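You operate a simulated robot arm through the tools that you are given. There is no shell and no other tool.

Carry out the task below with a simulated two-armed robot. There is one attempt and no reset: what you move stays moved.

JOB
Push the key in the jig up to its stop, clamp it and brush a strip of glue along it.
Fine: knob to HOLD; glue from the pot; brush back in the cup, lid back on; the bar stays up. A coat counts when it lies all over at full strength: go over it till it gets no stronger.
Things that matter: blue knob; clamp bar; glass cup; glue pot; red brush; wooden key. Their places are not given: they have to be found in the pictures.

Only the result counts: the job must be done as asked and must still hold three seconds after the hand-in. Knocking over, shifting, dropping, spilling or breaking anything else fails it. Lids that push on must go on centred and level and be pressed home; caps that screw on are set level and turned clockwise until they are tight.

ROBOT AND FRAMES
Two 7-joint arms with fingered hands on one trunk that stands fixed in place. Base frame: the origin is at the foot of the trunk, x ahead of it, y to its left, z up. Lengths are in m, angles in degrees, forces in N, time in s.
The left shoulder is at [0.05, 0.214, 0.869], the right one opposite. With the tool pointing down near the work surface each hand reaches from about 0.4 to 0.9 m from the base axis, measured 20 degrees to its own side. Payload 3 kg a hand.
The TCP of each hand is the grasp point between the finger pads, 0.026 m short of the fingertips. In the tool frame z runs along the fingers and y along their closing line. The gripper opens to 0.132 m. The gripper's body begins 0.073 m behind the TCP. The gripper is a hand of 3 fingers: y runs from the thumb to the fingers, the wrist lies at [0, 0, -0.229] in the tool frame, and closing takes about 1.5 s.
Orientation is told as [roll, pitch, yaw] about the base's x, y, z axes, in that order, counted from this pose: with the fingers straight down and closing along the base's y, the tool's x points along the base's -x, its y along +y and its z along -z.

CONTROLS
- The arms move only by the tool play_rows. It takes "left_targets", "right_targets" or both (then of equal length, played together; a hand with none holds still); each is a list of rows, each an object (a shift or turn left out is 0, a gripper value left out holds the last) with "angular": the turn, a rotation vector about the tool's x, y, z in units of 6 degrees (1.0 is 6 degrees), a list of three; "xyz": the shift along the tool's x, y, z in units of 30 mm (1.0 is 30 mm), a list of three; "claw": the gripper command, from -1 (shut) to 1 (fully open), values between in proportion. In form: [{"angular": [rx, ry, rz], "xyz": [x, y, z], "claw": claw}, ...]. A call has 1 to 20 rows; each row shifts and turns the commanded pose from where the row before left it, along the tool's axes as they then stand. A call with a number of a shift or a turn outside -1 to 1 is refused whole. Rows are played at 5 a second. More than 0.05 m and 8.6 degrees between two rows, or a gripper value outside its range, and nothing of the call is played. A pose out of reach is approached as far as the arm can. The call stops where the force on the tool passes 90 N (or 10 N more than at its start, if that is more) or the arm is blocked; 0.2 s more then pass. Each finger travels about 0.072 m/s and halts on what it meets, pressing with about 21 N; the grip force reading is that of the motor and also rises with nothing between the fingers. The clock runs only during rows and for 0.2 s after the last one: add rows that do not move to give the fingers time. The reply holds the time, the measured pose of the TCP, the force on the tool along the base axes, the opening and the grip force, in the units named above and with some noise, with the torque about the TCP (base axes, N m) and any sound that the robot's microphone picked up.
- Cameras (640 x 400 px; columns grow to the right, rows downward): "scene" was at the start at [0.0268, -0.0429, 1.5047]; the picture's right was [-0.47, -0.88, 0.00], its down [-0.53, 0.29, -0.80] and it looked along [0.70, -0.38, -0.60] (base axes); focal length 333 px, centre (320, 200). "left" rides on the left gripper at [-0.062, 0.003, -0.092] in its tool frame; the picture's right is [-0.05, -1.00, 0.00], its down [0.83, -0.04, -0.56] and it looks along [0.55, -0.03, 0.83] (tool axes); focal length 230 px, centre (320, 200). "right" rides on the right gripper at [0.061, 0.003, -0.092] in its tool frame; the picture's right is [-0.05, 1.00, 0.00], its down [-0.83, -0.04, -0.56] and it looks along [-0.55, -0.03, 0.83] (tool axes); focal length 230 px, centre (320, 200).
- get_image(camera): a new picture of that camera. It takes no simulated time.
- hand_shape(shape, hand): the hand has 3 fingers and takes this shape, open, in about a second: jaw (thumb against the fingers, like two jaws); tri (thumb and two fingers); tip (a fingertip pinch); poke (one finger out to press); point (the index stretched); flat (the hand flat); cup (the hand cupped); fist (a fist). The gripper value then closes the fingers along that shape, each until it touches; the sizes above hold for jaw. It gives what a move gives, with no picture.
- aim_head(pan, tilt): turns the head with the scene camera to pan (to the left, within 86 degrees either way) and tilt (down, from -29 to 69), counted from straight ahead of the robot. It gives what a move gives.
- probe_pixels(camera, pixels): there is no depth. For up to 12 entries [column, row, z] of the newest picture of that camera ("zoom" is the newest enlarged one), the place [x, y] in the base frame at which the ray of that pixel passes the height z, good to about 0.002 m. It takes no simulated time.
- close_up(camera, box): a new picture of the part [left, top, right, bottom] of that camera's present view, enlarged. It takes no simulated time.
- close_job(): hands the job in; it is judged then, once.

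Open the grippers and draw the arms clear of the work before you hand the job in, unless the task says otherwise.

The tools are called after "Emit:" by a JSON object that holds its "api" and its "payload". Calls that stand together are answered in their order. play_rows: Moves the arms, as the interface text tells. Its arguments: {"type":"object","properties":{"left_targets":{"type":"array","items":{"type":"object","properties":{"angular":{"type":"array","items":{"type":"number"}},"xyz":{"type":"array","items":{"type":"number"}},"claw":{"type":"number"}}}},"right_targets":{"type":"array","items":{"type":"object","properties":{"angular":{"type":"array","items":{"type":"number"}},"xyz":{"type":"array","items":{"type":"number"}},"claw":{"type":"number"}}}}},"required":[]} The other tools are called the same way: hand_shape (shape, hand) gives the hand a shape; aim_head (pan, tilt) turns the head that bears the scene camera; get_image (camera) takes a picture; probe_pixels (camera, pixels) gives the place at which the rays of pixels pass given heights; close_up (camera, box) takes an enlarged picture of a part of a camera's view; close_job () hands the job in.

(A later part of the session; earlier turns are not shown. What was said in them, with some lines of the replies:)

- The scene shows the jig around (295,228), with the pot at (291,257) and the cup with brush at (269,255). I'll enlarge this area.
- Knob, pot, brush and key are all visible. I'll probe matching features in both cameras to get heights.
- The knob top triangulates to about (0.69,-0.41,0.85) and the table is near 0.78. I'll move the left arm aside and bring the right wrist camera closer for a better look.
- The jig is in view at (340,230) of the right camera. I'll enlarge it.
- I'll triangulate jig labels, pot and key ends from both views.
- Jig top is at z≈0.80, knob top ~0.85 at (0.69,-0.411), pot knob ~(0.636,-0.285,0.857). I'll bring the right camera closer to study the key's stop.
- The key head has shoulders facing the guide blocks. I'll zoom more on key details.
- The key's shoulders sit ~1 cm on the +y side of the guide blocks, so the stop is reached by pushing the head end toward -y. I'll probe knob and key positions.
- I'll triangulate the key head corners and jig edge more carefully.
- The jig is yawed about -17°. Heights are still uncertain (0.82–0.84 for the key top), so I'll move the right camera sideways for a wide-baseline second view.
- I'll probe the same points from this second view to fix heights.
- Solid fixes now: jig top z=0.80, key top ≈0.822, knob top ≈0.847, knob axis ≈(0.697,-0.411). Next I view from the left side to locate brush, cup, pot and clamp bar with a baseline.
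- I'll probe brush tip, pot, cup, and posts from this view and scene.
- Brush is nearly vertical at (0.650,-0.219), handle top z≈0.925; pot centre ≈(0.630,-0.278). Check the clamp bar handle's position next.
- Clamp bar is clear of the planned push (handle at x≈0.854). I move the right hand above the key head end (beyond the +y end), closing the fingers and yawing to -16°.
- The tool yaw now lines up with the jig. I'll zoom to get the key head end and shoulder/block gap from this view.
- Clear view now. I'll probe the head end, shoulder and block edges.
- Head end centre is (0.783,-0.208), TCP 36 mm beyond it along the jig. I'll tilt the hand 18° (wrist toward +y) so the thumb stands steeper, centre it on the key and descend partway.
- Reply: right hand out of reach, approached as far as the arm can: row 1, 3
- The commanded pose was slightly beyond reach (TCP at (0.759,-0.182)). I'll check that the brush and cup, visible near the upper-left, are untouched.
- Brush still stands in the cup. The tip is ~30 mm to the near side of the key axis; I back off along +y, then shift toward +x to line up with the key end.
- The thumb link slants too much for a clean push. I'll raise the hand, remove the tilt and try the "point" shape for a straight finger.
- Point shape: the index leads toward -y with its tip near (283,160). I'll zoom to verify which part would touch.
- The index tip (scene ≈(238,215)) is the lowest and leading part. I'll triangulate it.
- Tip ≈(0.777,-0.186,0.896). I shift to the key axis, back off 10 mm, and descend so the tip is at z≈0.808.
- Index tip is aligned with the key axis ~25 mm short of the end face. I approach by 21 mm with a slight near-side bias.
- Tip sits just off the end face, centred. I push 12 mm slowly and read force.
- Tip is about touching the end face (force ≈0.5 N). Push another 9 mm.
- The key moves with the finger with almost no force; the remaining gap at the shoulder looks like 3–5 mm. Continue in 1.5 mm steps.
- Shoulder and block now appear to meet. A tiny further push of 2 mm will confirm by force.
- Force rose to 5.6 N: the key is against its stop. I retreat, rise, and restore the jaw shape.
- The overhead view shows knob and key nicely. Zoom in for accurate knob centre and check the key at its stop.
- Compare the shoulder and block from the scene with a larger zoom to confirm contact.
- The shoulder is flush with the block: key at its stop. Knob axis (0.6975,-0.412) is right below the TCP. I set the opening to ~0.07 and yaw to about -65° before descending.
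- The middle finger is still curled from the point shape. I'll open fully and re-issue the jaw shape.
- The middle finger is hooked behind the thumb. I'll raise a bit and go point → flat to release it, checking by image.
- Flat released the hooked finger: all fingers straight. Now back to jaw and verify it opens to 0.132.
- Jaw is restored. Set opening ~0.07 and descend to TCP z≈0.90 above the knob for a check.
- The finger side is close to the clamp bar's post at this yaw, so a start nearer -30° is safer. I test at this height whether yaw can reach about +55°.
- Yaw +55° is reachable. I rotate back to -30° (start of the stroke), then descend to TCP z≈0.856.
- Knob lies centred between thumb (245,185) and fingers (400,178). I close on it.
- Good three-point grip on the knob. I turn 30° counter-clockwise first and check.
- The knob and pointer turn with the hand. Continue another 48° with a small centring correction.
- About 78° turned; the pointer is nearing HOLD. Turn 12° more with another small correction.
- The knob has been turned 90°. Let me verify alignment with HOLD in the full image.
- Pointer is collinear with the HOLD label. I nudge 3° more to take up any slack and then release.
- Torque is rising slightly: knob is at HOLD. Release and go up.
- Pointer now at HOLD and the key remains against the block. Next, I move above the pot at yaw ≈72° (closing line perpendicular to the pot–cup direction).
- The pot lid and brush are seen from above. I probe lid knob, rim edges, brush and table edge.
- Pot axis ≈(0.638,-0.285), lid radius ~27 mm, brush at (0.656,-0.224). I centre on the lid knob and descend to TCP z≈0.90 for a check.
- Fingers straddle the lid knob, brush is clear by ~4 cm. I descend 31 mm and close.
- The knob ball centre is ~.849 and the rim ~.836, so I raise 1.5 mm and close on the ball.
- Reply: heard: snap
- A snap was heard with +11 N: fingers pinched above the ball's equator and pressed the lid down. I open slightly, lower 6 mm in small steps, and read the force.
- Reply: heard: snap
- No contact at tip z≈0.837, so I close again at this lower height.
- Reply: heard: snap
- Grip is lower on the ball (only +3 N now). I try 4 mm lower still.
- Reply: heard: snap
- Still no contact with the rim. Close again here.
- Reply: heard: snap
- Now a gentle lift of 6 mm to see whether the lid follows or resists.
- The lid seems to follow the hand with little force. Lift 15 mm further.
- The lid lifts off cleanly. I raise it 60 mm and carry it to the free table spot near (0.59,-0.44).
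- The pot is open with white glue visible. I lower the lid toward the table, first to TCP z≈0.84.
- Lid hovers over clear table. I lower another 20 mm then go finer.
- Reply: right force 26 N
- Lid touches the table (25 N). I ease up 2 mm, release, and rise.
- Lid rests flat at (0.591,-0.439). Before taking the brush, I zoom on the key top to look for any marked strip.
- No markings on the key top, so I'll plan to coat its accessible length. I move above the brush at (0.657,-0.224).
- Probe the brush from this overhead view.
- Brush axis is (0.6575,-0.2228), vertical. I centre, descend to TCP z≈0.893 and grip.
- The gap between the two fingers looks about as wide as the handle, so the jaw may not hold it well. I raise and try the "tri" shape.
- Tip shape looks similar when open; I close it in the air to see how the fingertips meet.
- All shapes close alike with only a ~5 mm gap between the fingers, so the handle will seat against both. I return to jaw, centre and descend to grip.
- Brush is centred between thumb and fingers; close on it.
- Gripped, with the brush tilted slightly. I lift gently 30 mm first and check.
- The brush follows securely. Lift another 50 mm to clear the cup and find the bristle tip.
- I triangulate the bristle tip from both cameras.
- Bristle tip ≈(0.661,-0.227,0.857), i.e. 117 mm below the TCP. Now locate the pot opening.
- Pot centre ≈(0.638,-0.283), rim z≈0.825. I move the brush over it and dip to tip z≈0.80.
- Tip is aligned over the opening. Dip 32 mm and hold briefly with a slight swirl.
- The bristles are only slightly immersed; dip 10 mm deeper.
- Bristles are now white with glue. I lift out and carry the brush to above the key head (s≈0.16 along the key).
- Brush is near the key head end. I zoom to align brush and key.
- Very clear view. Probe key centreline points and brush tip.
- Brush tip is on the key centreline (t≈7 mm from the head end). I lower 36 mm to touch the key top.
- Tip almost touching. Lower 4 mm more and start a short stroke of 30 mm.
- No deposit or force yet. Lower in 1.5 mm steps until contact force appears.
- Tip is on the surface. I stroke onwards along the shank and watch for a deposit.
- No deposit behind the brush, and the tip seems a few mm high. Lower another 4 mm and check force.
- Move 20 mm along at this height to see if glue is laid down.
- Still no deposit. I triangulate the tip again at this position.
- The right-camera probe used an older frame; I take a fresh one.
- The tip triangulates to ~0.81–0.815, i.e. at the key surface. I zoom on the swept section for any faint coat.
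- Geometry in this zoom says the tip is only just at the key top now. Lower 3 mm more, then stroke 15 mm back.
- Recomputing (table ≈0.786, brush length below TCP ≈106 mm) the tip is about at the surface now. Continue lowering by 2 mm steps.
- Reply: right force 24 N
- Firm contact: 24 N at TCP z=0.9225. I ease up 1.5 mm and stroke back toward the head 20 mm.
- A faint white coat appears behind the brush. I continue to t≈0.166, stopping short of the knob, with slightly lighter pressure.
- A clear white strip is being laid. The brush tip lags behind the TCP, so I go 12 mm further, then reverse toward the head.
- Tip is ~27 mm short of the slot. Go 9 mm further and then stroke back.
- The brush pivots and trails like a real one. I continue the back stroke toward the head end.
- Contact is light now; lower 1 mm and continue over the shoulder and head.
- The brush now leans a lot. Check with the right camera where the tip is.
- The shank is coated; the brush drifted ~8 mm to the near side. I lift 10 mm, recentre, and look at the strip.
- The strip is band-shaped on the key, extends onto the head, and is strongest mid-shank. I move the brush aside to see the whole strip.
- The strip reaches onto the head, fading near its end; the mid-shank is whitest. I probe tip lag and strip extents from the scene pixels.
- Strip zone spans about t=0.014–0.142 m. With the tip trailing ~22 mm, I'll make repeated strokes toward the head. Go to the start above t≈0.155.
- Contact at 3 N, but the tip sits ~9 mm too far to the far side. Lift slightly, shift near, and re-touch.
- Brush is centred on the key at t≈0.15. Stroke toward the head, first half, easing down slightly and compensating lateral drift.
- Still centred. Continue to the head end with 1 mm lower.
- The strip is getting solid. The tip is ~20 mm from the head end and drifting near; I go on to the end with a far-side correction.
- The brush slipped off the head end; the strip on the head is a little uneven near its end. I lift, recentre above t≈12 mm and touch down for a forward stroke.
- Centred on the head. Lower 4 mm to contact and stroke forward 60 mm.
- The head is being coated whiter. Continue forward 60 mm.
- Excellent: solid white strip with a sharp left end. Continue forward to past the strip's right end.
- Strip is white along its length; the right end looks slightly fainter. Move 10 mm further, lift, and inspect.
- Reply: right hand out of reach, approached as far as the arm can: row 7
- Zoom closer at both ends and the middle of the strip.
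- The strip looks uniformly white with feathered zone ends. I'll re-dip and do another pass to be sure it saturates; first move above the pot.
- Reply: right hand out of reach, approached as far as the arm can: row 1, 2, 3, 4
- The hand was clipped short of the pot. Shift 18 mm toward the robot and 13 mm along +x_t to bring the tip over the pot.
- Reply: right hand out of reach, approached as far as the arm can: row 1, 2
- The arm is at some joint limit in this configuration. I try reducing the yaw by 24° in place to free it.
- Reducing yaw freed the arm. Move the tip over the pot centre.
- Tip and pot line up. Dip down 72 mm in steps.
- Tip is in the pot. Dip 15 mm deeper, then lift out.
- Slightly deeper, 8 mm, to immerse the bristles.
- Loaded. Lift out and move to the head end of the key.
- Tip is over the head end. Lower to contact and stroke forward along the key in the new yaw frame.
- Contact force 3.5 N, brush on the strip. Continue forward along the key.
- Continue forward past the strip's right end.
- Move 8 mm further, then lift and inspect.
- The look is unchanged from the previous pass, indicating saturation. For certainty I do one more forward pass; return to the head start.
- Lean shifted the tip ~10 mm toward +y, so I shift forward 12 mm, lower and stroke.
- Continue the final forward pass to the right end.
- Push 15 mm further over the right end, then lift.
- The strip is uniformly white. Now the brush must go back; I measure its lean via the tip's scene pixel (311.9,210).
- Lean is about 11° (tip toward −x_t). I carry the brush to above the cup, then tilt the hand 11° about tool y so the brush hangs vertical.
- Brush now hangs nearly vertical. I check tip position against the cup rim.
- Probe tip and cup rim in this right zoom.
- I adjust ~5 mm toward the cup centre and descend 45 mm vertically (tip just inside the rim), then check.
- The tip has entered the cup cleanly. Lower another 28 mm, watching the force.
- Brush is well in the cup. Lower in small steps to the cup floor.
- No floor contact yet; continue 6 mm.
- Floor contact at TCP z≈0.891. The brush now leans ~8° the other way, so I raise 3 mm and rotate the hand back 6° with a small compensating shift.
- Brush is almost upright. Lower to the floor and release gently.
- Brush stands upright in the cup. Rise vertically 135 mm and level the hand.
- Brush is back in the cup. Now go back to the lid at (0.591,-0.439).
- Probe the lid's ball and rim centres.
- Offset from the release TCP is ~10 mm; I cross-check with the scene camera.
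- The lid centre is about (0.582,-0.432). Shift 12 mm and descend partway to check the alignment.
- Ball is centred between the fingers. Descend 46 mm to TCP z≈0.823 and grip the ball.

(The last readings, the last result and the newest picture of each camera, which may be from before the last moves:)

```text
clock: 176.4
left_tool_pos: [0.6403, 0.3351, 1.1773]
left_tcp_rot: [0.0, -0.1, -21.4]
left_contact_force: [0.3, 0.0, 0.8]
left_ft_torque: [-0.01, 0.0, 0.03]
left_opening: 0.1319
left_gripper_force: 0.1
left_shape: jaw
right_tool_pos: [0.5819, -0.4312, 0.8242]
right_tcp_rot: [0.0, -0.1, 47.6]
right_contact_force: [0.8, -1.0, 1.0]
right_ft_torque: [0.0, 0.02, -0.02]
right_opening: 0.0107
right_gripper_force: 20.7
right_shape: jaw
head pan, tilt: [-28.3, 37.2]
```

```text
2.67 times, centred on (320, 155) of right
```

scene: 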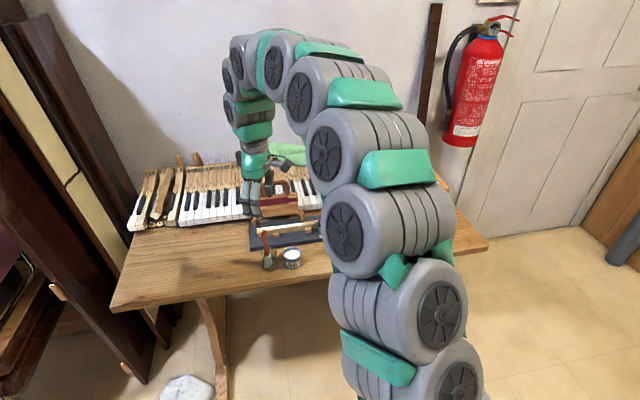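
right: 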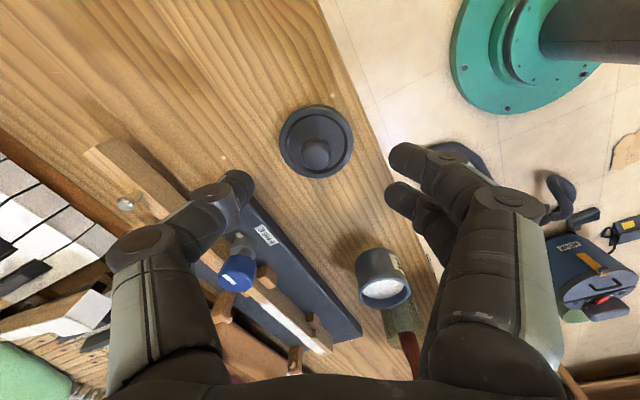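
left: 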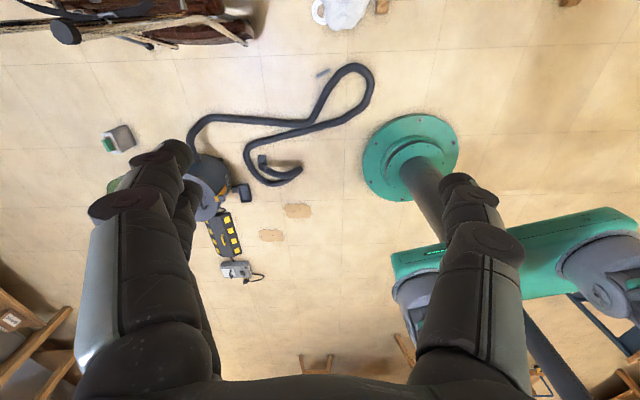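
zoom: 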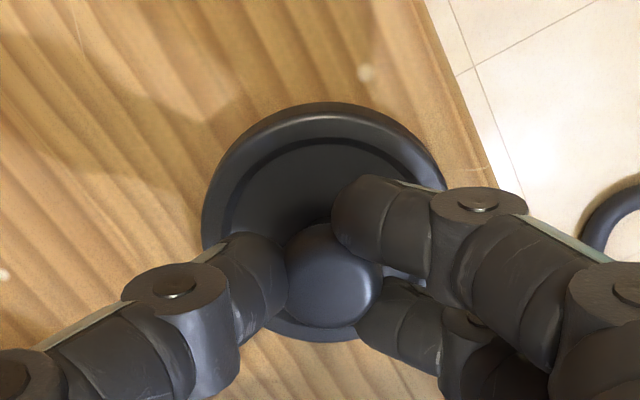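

Solid equatorial grip on the ball. Lift 105 mm and move over the pot.

Emit:
{"api": "play_rows", "payload": {"right_targets": [{"xyz": [0, 0, -0.3]}, {"xyz": [0, 0, -0.8]}, {"xyz": [0, 0, -0.8]}, {"xyz": [0, 0, -0.8]}, {"xyz": [0, 0, -0.8]}, {"xyz": [-0.832, 0.298, 0]}, {"xyz": [-0.832, 0.298, 0]}, {"xyz": [-0.832, 0.298, 0]}, {"xyz": [-0.832, 0.298, 0]}, {"xyz": [-0.832, 0.298, 0]}, {"xyz": [-0.832, 0.298, 0]}, {}]}}

Emit:
{"api": "get_image", "payload": {"camera": "right"}}

Emit:
{"api": "close_up", "payload": {"camera": "right", "box": [220, 80, 420, 230]}}

Emit:
{"api": "close_up", "payload": {"camera": "scene", "box": [250, 200, 330, 275]}}

```text
clock: 179.0
left_tool_pos: [0.6402, 0.3344, 1.178]
left_tcp_rot: [0.1, 0.0, -21.4]
left_contact_force: [0.2, 0.3, -0.6]
left_ft_torque: [-0.02, -0.01, -0.01]
left_opening: 0.1316
left_gripper_force: 0.0
left_shape: jaw
right_tool_pos: [0.6433, -0.283, 0.9294]
right_tcp_rot: [0.1, -0.1, 47.6]
right_contact_force: [-0.6, -0.3, -0.2]
right_ft_torque: [0.01, -0.02, 0.0]
right_opening: 0.0107
right_gripper_force: 21.1
right_shape: jaw
head pan, tilt: [-28.3, 37.2]
```

```text
taken
```

right: 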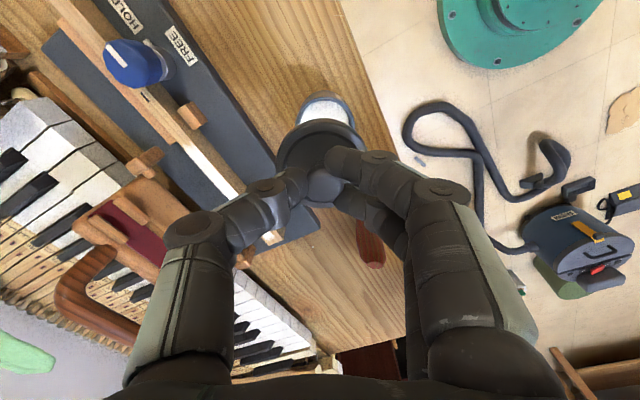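

```text
2.67 times, centred on (320, 155) of right
```

zoom: 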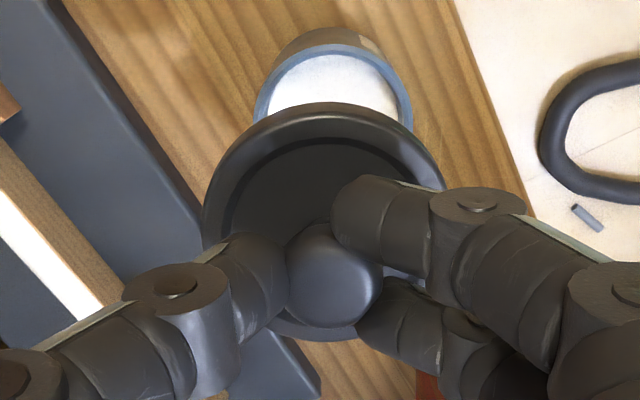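

```text
5.33 times, centred on (290, 238) of scene
```

zoom: 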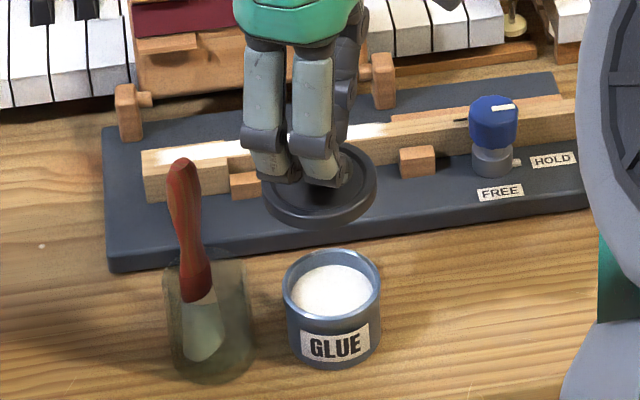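

Lid is level above the pot. I probe lid and pot centres in both cameras to refine centring.

Emit:
{"api": "probe_pixels", "payload": {"camera": "scene", "pixels": [[290, 234.1, 0.897], [290, 234.1, 0.903], [292.25, 253.75, 0.822], [279.3, 234.1, 0.897], [300.7, 234.1, 0.897]]}}

Emit:
{"api": "probe_pixels", "payload": {"camera": "right", "pixels": [[321.5, 163.3, 0.897], [324.9, 125, 0.825], [295.3, 117, 0.825], [354.5, 119, 0.825], [276, 160, 0.897], [367, 160, 0.897]]}}

```text
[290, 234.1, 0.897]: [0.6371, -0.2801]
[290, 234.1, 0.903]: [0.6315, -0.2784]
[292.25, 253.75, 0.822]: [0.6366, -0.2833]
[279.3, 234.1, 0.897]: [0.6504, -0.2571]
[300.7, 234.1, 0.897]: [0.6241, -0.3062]
```

```text
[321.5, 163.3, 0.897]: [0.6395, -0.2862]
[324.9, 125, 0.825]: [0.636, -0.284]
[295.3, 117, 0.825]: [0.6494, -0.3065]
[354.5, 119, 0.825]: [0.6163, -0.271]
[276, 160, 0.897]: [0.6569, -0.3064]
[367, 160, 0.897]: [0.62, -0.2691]
```

Lid and pot agree within ~2 mm. Apply a small correction and lower to ~12 mm above the seat.

Emit:
{"api": "play_rows", "payload": {"right_targets": [{"xyz": [0.05, 0.04, 0]}, {"xyz": [0, 0, 0.65]}, {"xyz": [0, 0, 0.65]}, {"xyz": [0, 0, 0.6]}, {}]}}

Emit:
{"api": "close_up", "payload": {"camera": "scene", "box": [260, 215, 320, 270]}}

Emit:
{"api": "close_up", "payload": {"camera": "right", "box": [220, 80, 420, 230]}}

```text
clock: 180.2
left_tool_pos: [0.6397, 0.3364, 1.1792]
left_tcp_rot: [0.1, 0.0, -21.4]
left_contact_force: [0.4, 0.5, 0.6]
left_ft_torque: [0.03, 0.02, 0.0]
left_opening: 0.1321
left_gripper_force: 0.1
left_shape: jaw
right_tool_pos: [0.6422, -0.2841, 0.8708]
right_tcp_rot: [0.1, -0.2, 47.6]
right_contact_force: [1.0, -1.5, 0.1]
right_ft_torque: [0.01, 0.01, 0.0]
right_opening: 0.0105
right_gripper_force: 20.6
right_shape: jaw
head pan, tilt: [-28.3, 37.2]
```

```text
7.27 times, centred on (290, 242) of scene
```

zoom: 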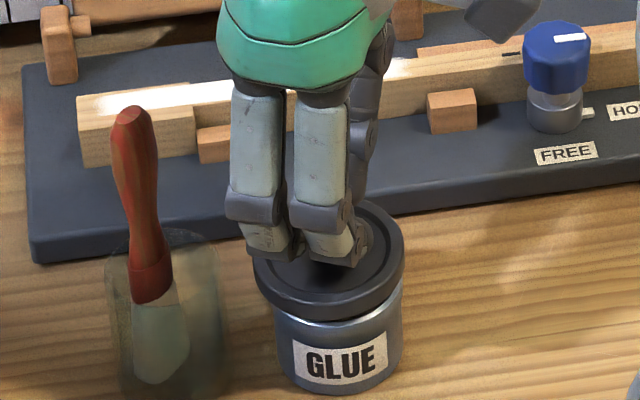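

```text
2.67 times, centred on (320, 155) of right
```

zoom: 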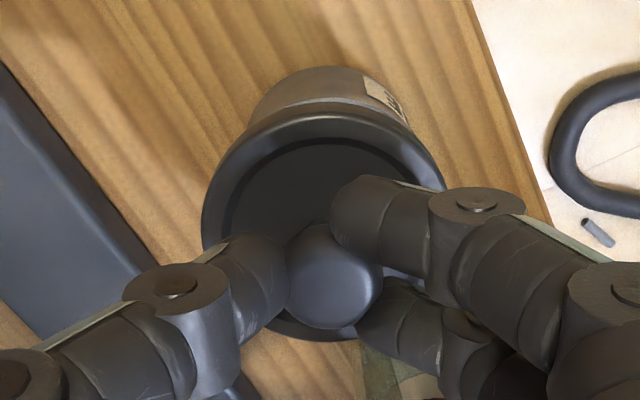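

Very near. I zoom in more to compare lid and pot outlines before seating.

Emit:
{"api": "close_up", "payload": {"camera": "right", "box": [270, 90, 380, 180]}}

Emit:
{"api": "close_up", "payload": {"camera": "scene", "box": [275, 240, 310, 268]}}

```text
4.44 times, centred on (325, 135) of right
```

zoom: 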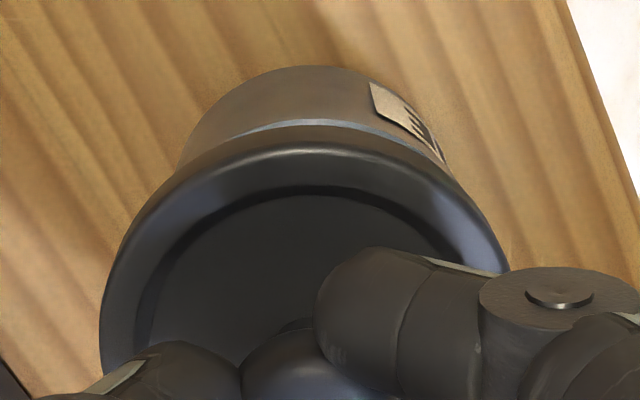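

```text
14.29 times, centred on (292, 254) of scene
```

zoom: 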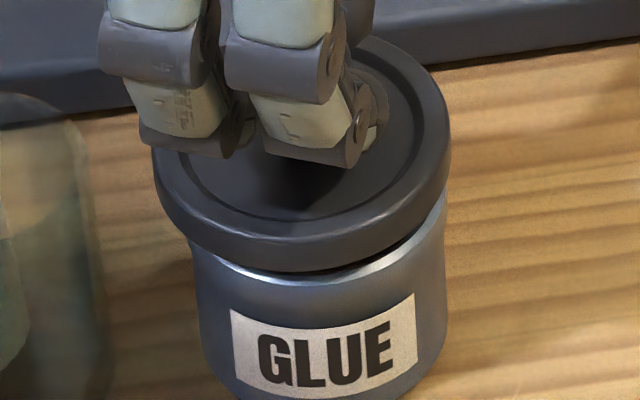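

The lid needs ~1.7 mm along +y_t. I correct it and lower to contact.

Emit:
{"api": "play_rows", "payload": {"right_targets": [{"xyz": [0.015, 0.057, 0]}, {"xyz": [0, 0, 0.12]}, {"xyz": [0, 0, 0.12]}, {}]}}

Emit:
{"api": "close_up", "payload": {"camera": "scene", "box": [270, 235, 315, 268]}}

Emit:
{"api": "close_up", "payload": {"camera": "right", "box": [270, 90, 380, 180]}}

```text
clock: 181.2
left_tool_pos: [0.6411, 0.3357, 1.1797]
left_tcp_rot: [0.0, -0.1, -21.4]
left_contact_force: [0.3, -0.3, -0.5]
left_ft_torque: [0.03, 0.02, 0.0]
left_opening: 0.132
left_gripper_force: 0.1
left_shape: jaw
right_tool_pos: [0.6398, -0.2836, 0.8646]
right_tcp_rot: [0.0, -0.2, 47.6]
right_contact_force: [0.1, 0.5, 1.2]
right_ft_torque: [-0.01, 0.02, -0.01]
right_opening: 0.0105
right_gripper_force: 20.9
right_shape: jaw
head pan, tilt: [-28.3, 37.2]
```

```text
12.12 times, centred on (292, 252) of scene
```

zoom: 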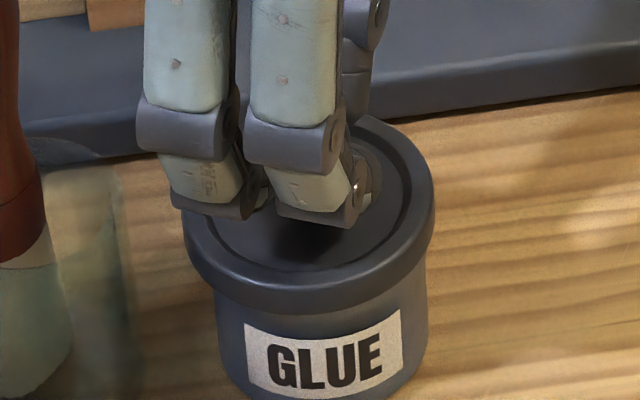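

```text
4.44 times, centred on (325, 135) of right
```

zoom: 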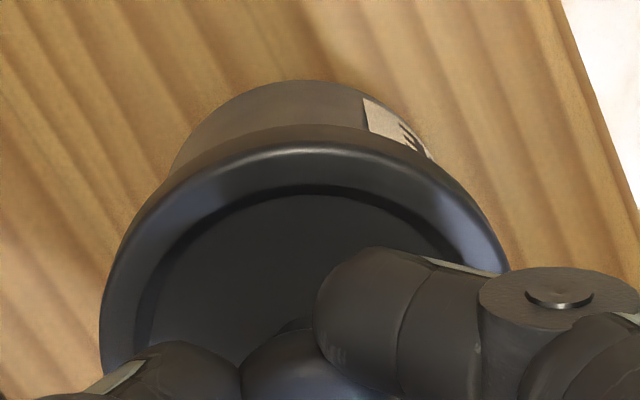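

Lid skirt is around the rim, well centred. Continue down in 2 mm steps.

Emit:
{"api": "play_rows", "payload": {"right_targets": [{"xyz": [0, 0, 0.07]}, {"xyz": [0, 0, 0.07]}, {}]}}

Emit:
{"api": "close_up", "payload": {"camera": "scene", "box": [270, 235, 315, 268]}}

```text
clock: 182.0
left_tool_pos: [0.6394, 0.3352, 1.1794]
left_tcp_rot: [0.0, 0.0, -21.3]
left_contact_force: [-0.9, -1.0, 0.8]
left_ft_torque: [0.03, -0.01, 0.0]
left_opening: 0.1319
left_gripper_force: 0.1
left_shape: jaw
right_tool_pos: [0.6392, -0.2836, 0.8612]
right_tcp_rot: [-0.1, -0.1, 47.7]
right_contact_force: [-0.6, -0.7, 0.5]
right_ft_torque: [-0.06, -0.01, 0.02]
right_opening: 0.0107
right_gripper_force: 21.2
right_shape: jaw
head pan, tilt: [-28.3, 37.2]
```

```text
12.12 times, centred on (292, 252) of scene
```

zoom: 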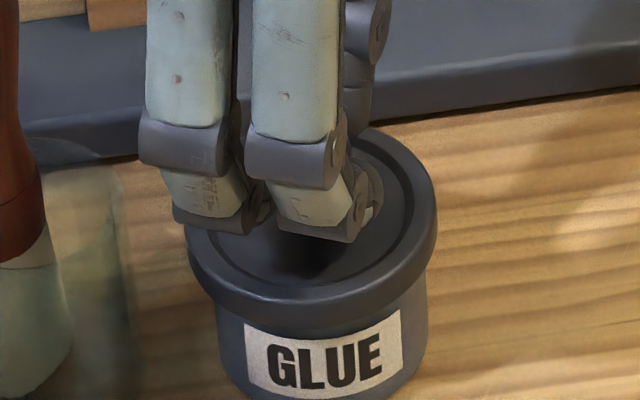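

Still no resistance; keep lowering in 1.5 mm steps until it seats.

Emit:
{"api": "play_rows", "payload": {"right_targets": [{"xyz": [0, 0, 0.05]}, {"xyz": [0, 0, 0.05]}, {}]}}

Emit:
{"api": "close_up", "payload": {"camera": "scene", "box": [270, 235, 315, 268]}}

```text
clock: 182.8
left_tool_pos: [0.6419, 0.3351, 1.1777]
left_tcp_rot: [0.0, 0.0, -21.4]
left_contact_force: [0.1, -0.6, 0.5]
left_ft_torque: [0.02, 0.01, -0.02]
left_opening: 0.1318
left_gripper_force: 0.1
left_shape: jaw
right_tool_pos: [0.6389, -0.2854, 0.8585]
right_tcp_rot: [-0.1, -0.2, 47.5]
right_contact_force: [-2.3, -7.6, 17.4]
right_ft_torque: [-0.12, 0.06, 0.02]
right_opening: 0.0112
right_gripper_force: 21.0
right_shape: jaw
head pan, tilt: [-28.3, 37.2]
heard: snap
```

```text
12.12 times, centred on (292, 252) of scene
```

zoom: 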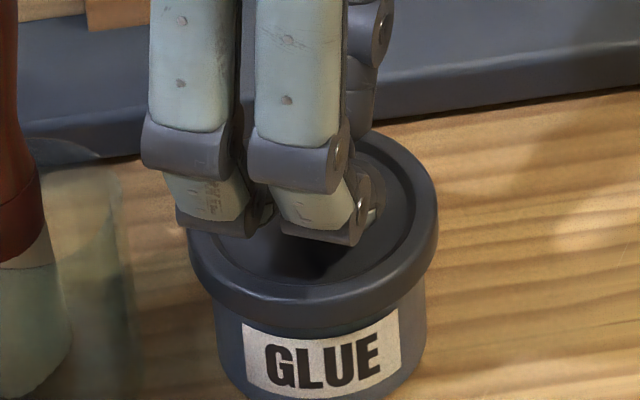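

A snap at 17 N: the lid seated. I relax the sideways force and press ~1 mm more to make sure it's home.

Emit:
{"api": "play_rows", "payload": {"right_targets": [{"xyz": [0.04, -0.03, 0]}, {"xyz": [0, 0, 0.04]}, {}]}}

Emit:
{"api": "close_up", "payload": {"camera": "scene", "box": [270, 235, 315, 268]}}

Emit:
{"api": "close_up", "payload": {"camera": "right", "box": [260, 80, 380, 230]}}

```text
clock: 183.6
left_tool_pos: [0.6396, 0.3348, 1.1784]
left_tcp_rot: [-0.1, -0.1, -21.3]
left_contact_force: [-0.4, 0.0, 0.3]
left_ft_torque: [0.02, 0.02, -0.01]
left_opening: 0.1319
left_gripper_force: 0.0
left_shape: jaw
right_tool_pos: [0.6397, -0.2856, 0.8563]
right_tcp_rot: [-0.1, -0.2, 47.5]
right_contact_force: [-1.8, 0.0, 29.2]
right_ft_torque: [0.06, 0.04, -0.03]
right_opening: 0.0124
right_gripper_force: 21.0
right_shape: jaw
head pan, tilt: [-28.3, 37.2]
```

```text
12.12 times, centred on (292, 252) of scene
```

zoom: 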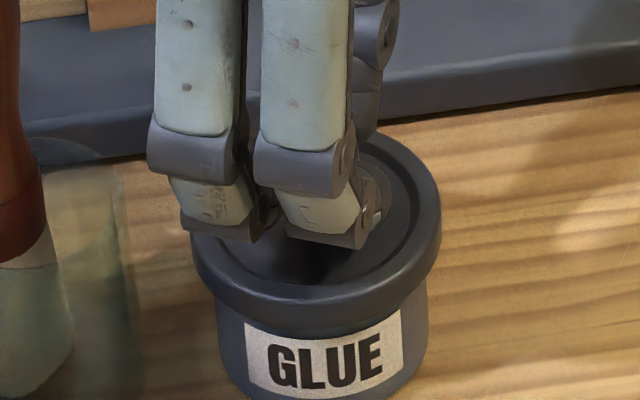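

```text
2.67 times, centred on (320, 155) of right
```

zoom: 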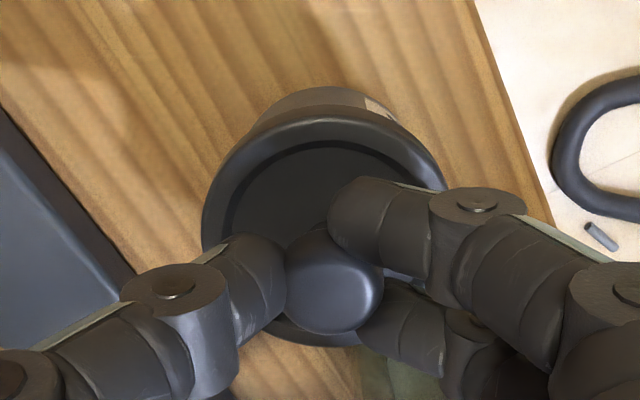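

Pressed home at 29 N. Ease off slightly, open the fingers while still pressing lightly.

Emit:
{"api": "play_rows", "payload": {"right_targets": [{"xyz": [0, 0, -0.03]}, {"claw": -0.8}, {"claw": -0.65}, {"claw": -0.5}, {"claw": -0.3}, {"claw": 0.1}, {}, {}]}}

Emit:
{"api": "close_up", "payload": {"camera": "scene", "box": [270, 235, 315, 268]}}

Emit:
{"api": "close_up", "payload": {"camera": "right", "box": [260, 80, 380, 230]}}

```text
clock: 185.4
left_tool_pos: [0.6397, 0.3351, 1.1776]
left_tcp_rot: [-0.1, 0.0, -21.4]
left_contact_force: [0.5, 0.2, 0.8]
left_ft_torque: [-0.01, 0.01, 0.0]
left_opening: 0.1319
left_gripper_force: 0.1
left_shape: jaw
right_tool_pos: [0.6399, -0.2856, 0.8566]
right_tcp_rot: [0.0, -0.1, 47.6]
right_contact_force: [0.2, 0.4, -0.9]
right_ft_torque: [0.02, -0.01, 0.02]
right_opening: 0.0719
right_gripper_force: 0.1
right_shape: jaw
head pan, tilt: [-28.3, 37.2]
```

```text
12.12 times, centred on (292, 252) of scene
```

zoom: 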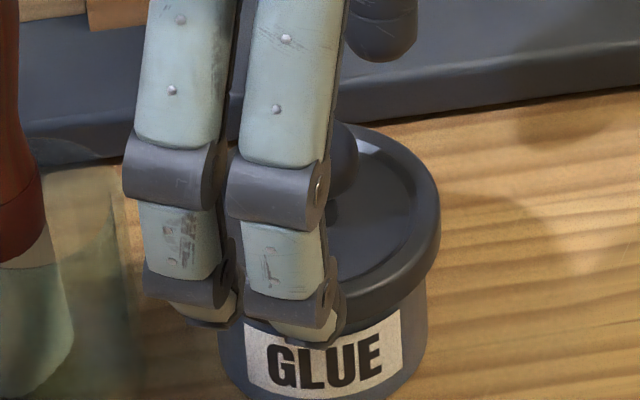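

```text
2.67 times, centred on (320, 155) of right
```

zoom: 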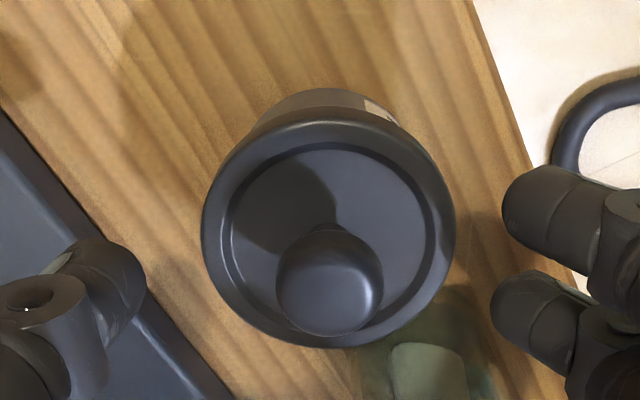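

Released with the lid staying in place (no snap). Rise 80 mm and inspect.

Emit:
{"api": "play_rows", "payload": {"right_targets": [{"xyz": [0, 0, -0.7]}, {"xyz": [0, 0, -0.7]}, {"xyz": [0, 0, -0.7]}, {"xyz": [0, 0, -0.7]}, {}]}}

Emit:
{"api": "close_up", "payload": {"camera": "scene", "box": [265, 225, 320, 268]}}

Emit:
{"api": "get_image", "payload": {"camera": "right"}}

Emit:
{"api": "close_up", "payload": {"camera": "right", "box": [260, 60, 380, 200]}}

```text
clock: 186.6
left_tool_pos: [0.6404, 0.3355, 1.1784]
left_tcp_rot: [0.0, -0.1, -21.5]
left_contact_force: [-0.8, 0.1, 0.7]
left_ft_torque: [-0.02, -0.02, 0.0]
left_opening: 0.132
left_gripper_force: 0.0
left_shape: jaw
right_tool_pos: [0.6385, -0.2861, 0.9423]
right_tcp_rot: [0.0, -0.2, 47.6]
right_contact_force: [-0.1, -0.4, 1.0]
right_ft_torque: [-0.04, 0.01, 0.03]
right_opening: 0.0721
right_gripper_force: 0.0
right_shape: jaw
head pan, tilt: [-28.3, 37.2]
```

```text
9.30 times, centred on (292, 246) of scene
```

zoom: 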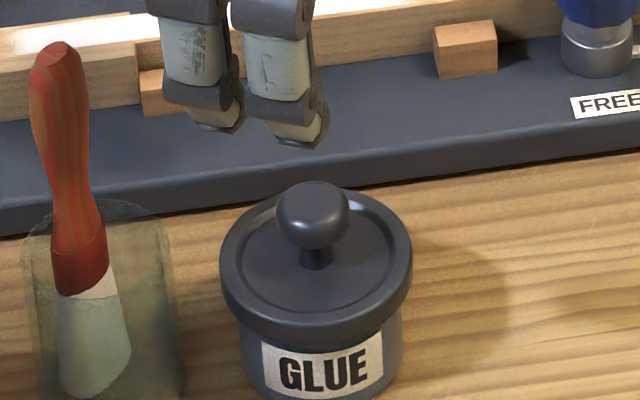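

```text
taken
```

right: 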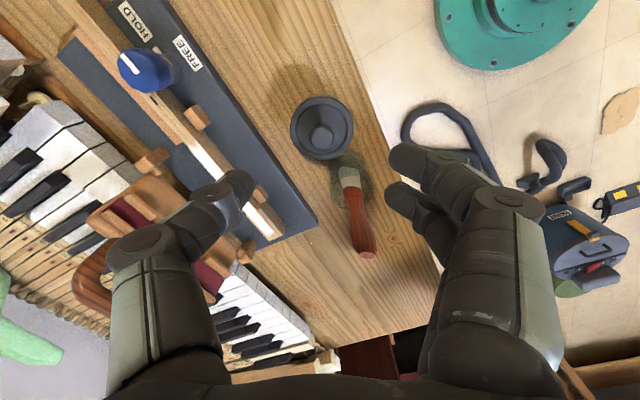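

```text
2.86 times, centred on (320, 130) of right
```

zoom: 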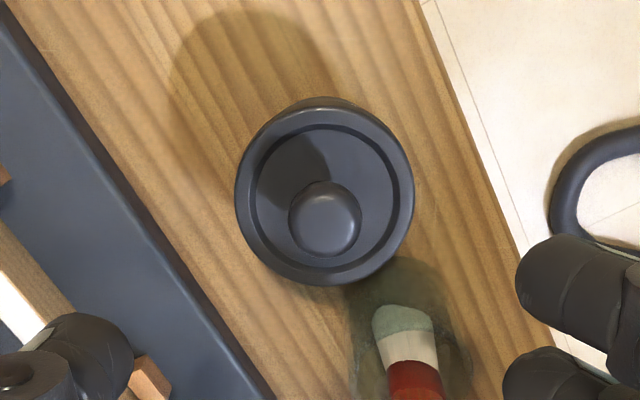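

The lid looks level and centred. I compare with the same enlarged view used before it was opened.

Emit:
{"api": "close_up", "payload": {"camera": "scene", "box": [240, 190, 340, 280]}}

Emit:
{"api": "close_up", "payload": {"camera": "scene", "box": [260, 200, 330, 280]}}

```text
4.44 times, centred on (290, 235) of scene
```

zoom: 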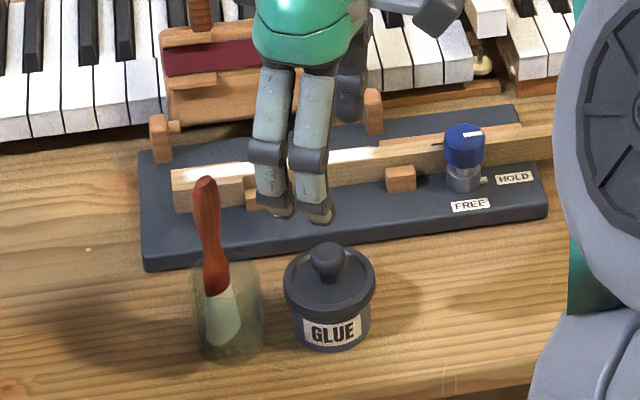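

```text
5.00 times, centred on (295, 240) of scene
```

zoom: 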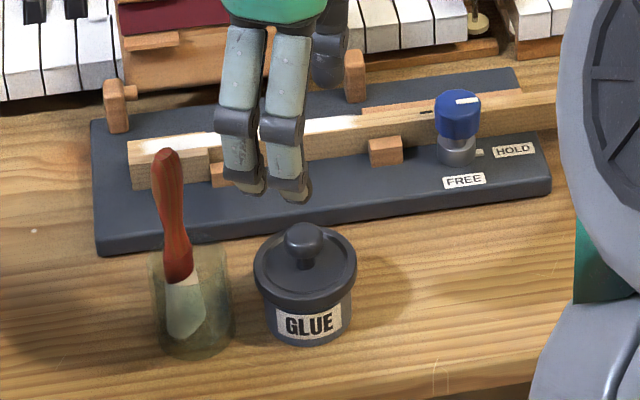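

The lid matches its original seated position; brush, cup, key, knob are in order. I raise the right hand, open it and retreat.

Emit:
{"api": "play_rows", "payload": {"right_targets": [{"xyz": [0, 0, -0.8]}, {"xyz": [0, 0, -0.9]}, {"xyz": [0, 0, -0.9]}, {"xyz": [0, 0, -0.9]}, {"xyz": [0, 0, -0.9]}, {"xyz": [0, 0, -0.9], "claw": 1}, {"angular": [0, 0, 1]}, {"angular": [0, 0, 1]}, {"angular": [0, 0, 1]}, {"angular": [0, 0, 1]}, {"angular": [0, 0, 1]}, {"angular": [0, 0, 1]}, {"angular": [0, 0, 1]}, {"angular": [0, 0, 1]}, {}]}}

Emit:
{"api": "play_rows", "payload": {"right_targets": [{"xyz": [0.8, -0.4, 0]}, {"xyz": [0.8, -0.4, 0]}, {"xyz": [0.8, -0.4, 0]}, {"xyz": [0.8, -0.4, 0]}, {"xyz": [0.8, -0.4, 0]}, {"xyz": [0.8, -0.4, 0]}, {"xyz": [0.8, -0.4, 0]}, {"xyz": [0.8, -0.4, 0]}, {}]}}

Emit:
{"api": "get_image", "payload": {"camera": "scene"}}

Emit:
{"api": "close_up", "payload": {"camera": "scene", "box": [230, 170, 370, 280]}}

```text
clock: 189.8
left_tool_pos: [0.639, 0.335, 1.1781]
left_tcp_rot: [0.0, 0.0, -21.4]
left_contact_force: [0.1, 0.6, 0.5]
left_ft_torque: [-0.01, -0.02, 0.02]
left_opening: 0.1319
left_gripper_force: 0.0
left_shape: jaw
right_tool_pos: [0.6386, -0.2859, 1.1001]
right_tcp_rot: [0.1, -0.2, -0.5]
right_contact_force: [-0.5, -0.7, -0.5]
right_ft_torque: [-0.03, -0.03, 0.03]
right_opening: 0.132
right_gripper_force: 0.0
right_shape: jaw
head pan, tilt: [-28.3, 37.2]
```

```text
clock: 191.8
left_tool_pos: [0.6398, 0.3356, 1.1781]
left_tcp_rot: [0.0, 0.0, -21.3]
left_contact_force: [0.0, 0.6, -0.3]
left_ft_torque: [0.04, 0.01, -0.03]
left_opening: 0.1319
left_gripper_force: 0.0
left_shape: jaw
right_tool_pos: [0.4476, -0.3803, 1.0999]
right_tcp_rot: [0.0, -0.1, -0.4]
right_contact_force: [0.0, 0.3, -0.3]
right_ft_torque: [0.0, 0.03, 0.01]
right_opening: 0.1321
right_gripper_force: 0.1
right_shape: jaw
head pan, tilt: [-28.3, 37.2]
```

```text
taken
```

scene: 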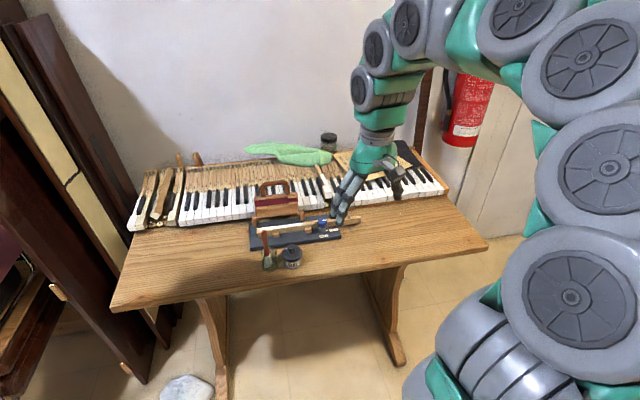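

```text
3.64 times, centred on (300, 225) of scene
```

zoom: 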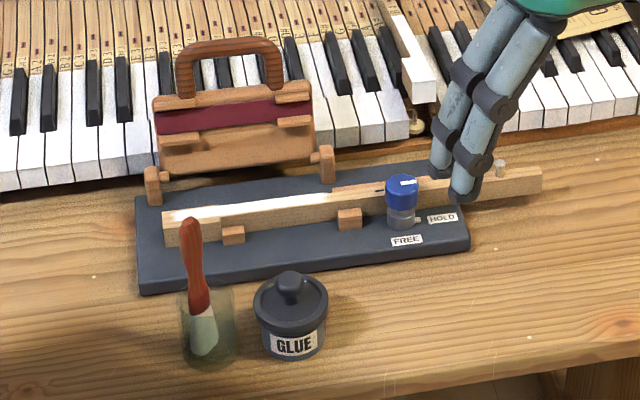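

Everything matches the goal state. One last check of the strip, knob and lid from the right camera.

Emit:
{"api": "get_image", "payload": {"camera": "right"}}

Emit:
{"api": "close_up", "payload": {"camera": "right", "box": [270, 150, 450, 280]}}

Emit:
{"api": "close_up", "payload": {"camera": "scene", "box": [255, 212, 315, 242]}}

```text
taken
```

right: 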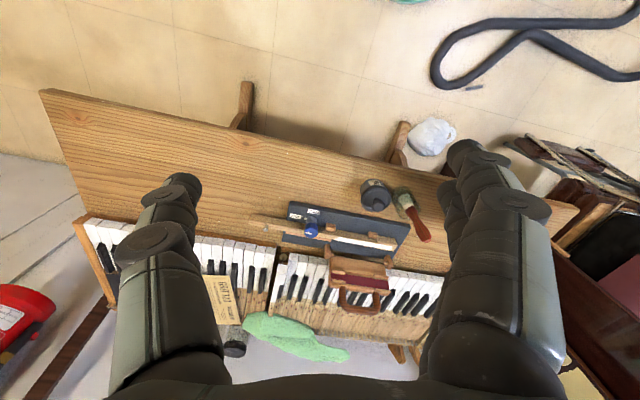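

```text
3.08 times, centred on (360, 215) of right
```

zoom: 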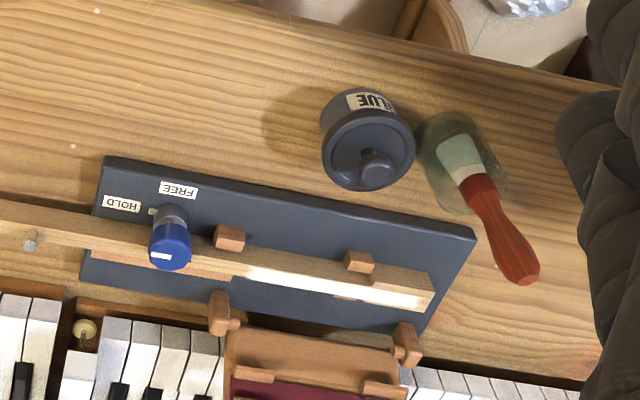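

```text
10.67 times, centred on (285, 227) of scene
```

zoom: 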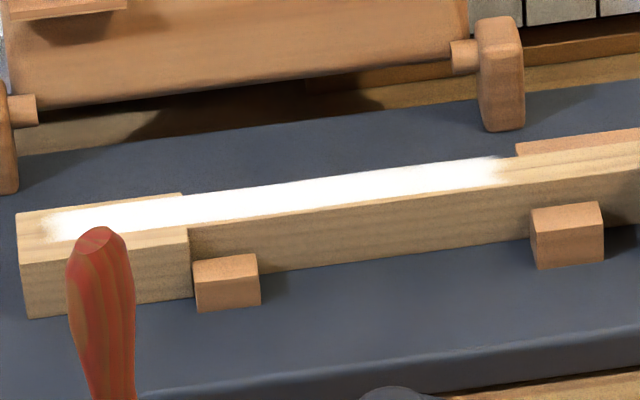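

The strip is solid white end to end, the knob points to HOLD with the key at its stop, the lid is seated, the brush is in the cup, and the bar is up. Both hands are open and clear, so I hand in.

Emit:
{"api": "close_job", "payload": {}}

```text
The job is handed in.
```

I've handed the job in, and by the last pictures and readings everything asked for is done.

- **Key:** it is pushed up to its stop, with the shoulder against the guide blocks. The push force jumped from near zero to about 5 N at contact.
- **Clamp:** the knob was turned 90° and its pointer lines up with HOLD.
- **Glue:** the strip runs from the key head along the shank and stops before the slot. I dipped the brush in the pot twice. The last two passes made no visible change, so I took the coat as full strength.
- **Brush:** it stands in the glass cup, leaning slightly.
- **Lid:** it is back on the pot, centred and level. I pressed it to about 29 N, heard a snap at about 17 N on the way, and it sits where it did at the start.
- **Bar:** it stayed up throughout.

**Snap sounds:** while I was gripping the lid to take it off, the fingers first pinched too high on its ball and pressed down, with several snaps. I saw no damage afterwards, and the lid lifted off without resistance.

Both grippers are open and the arms are clear of the work.
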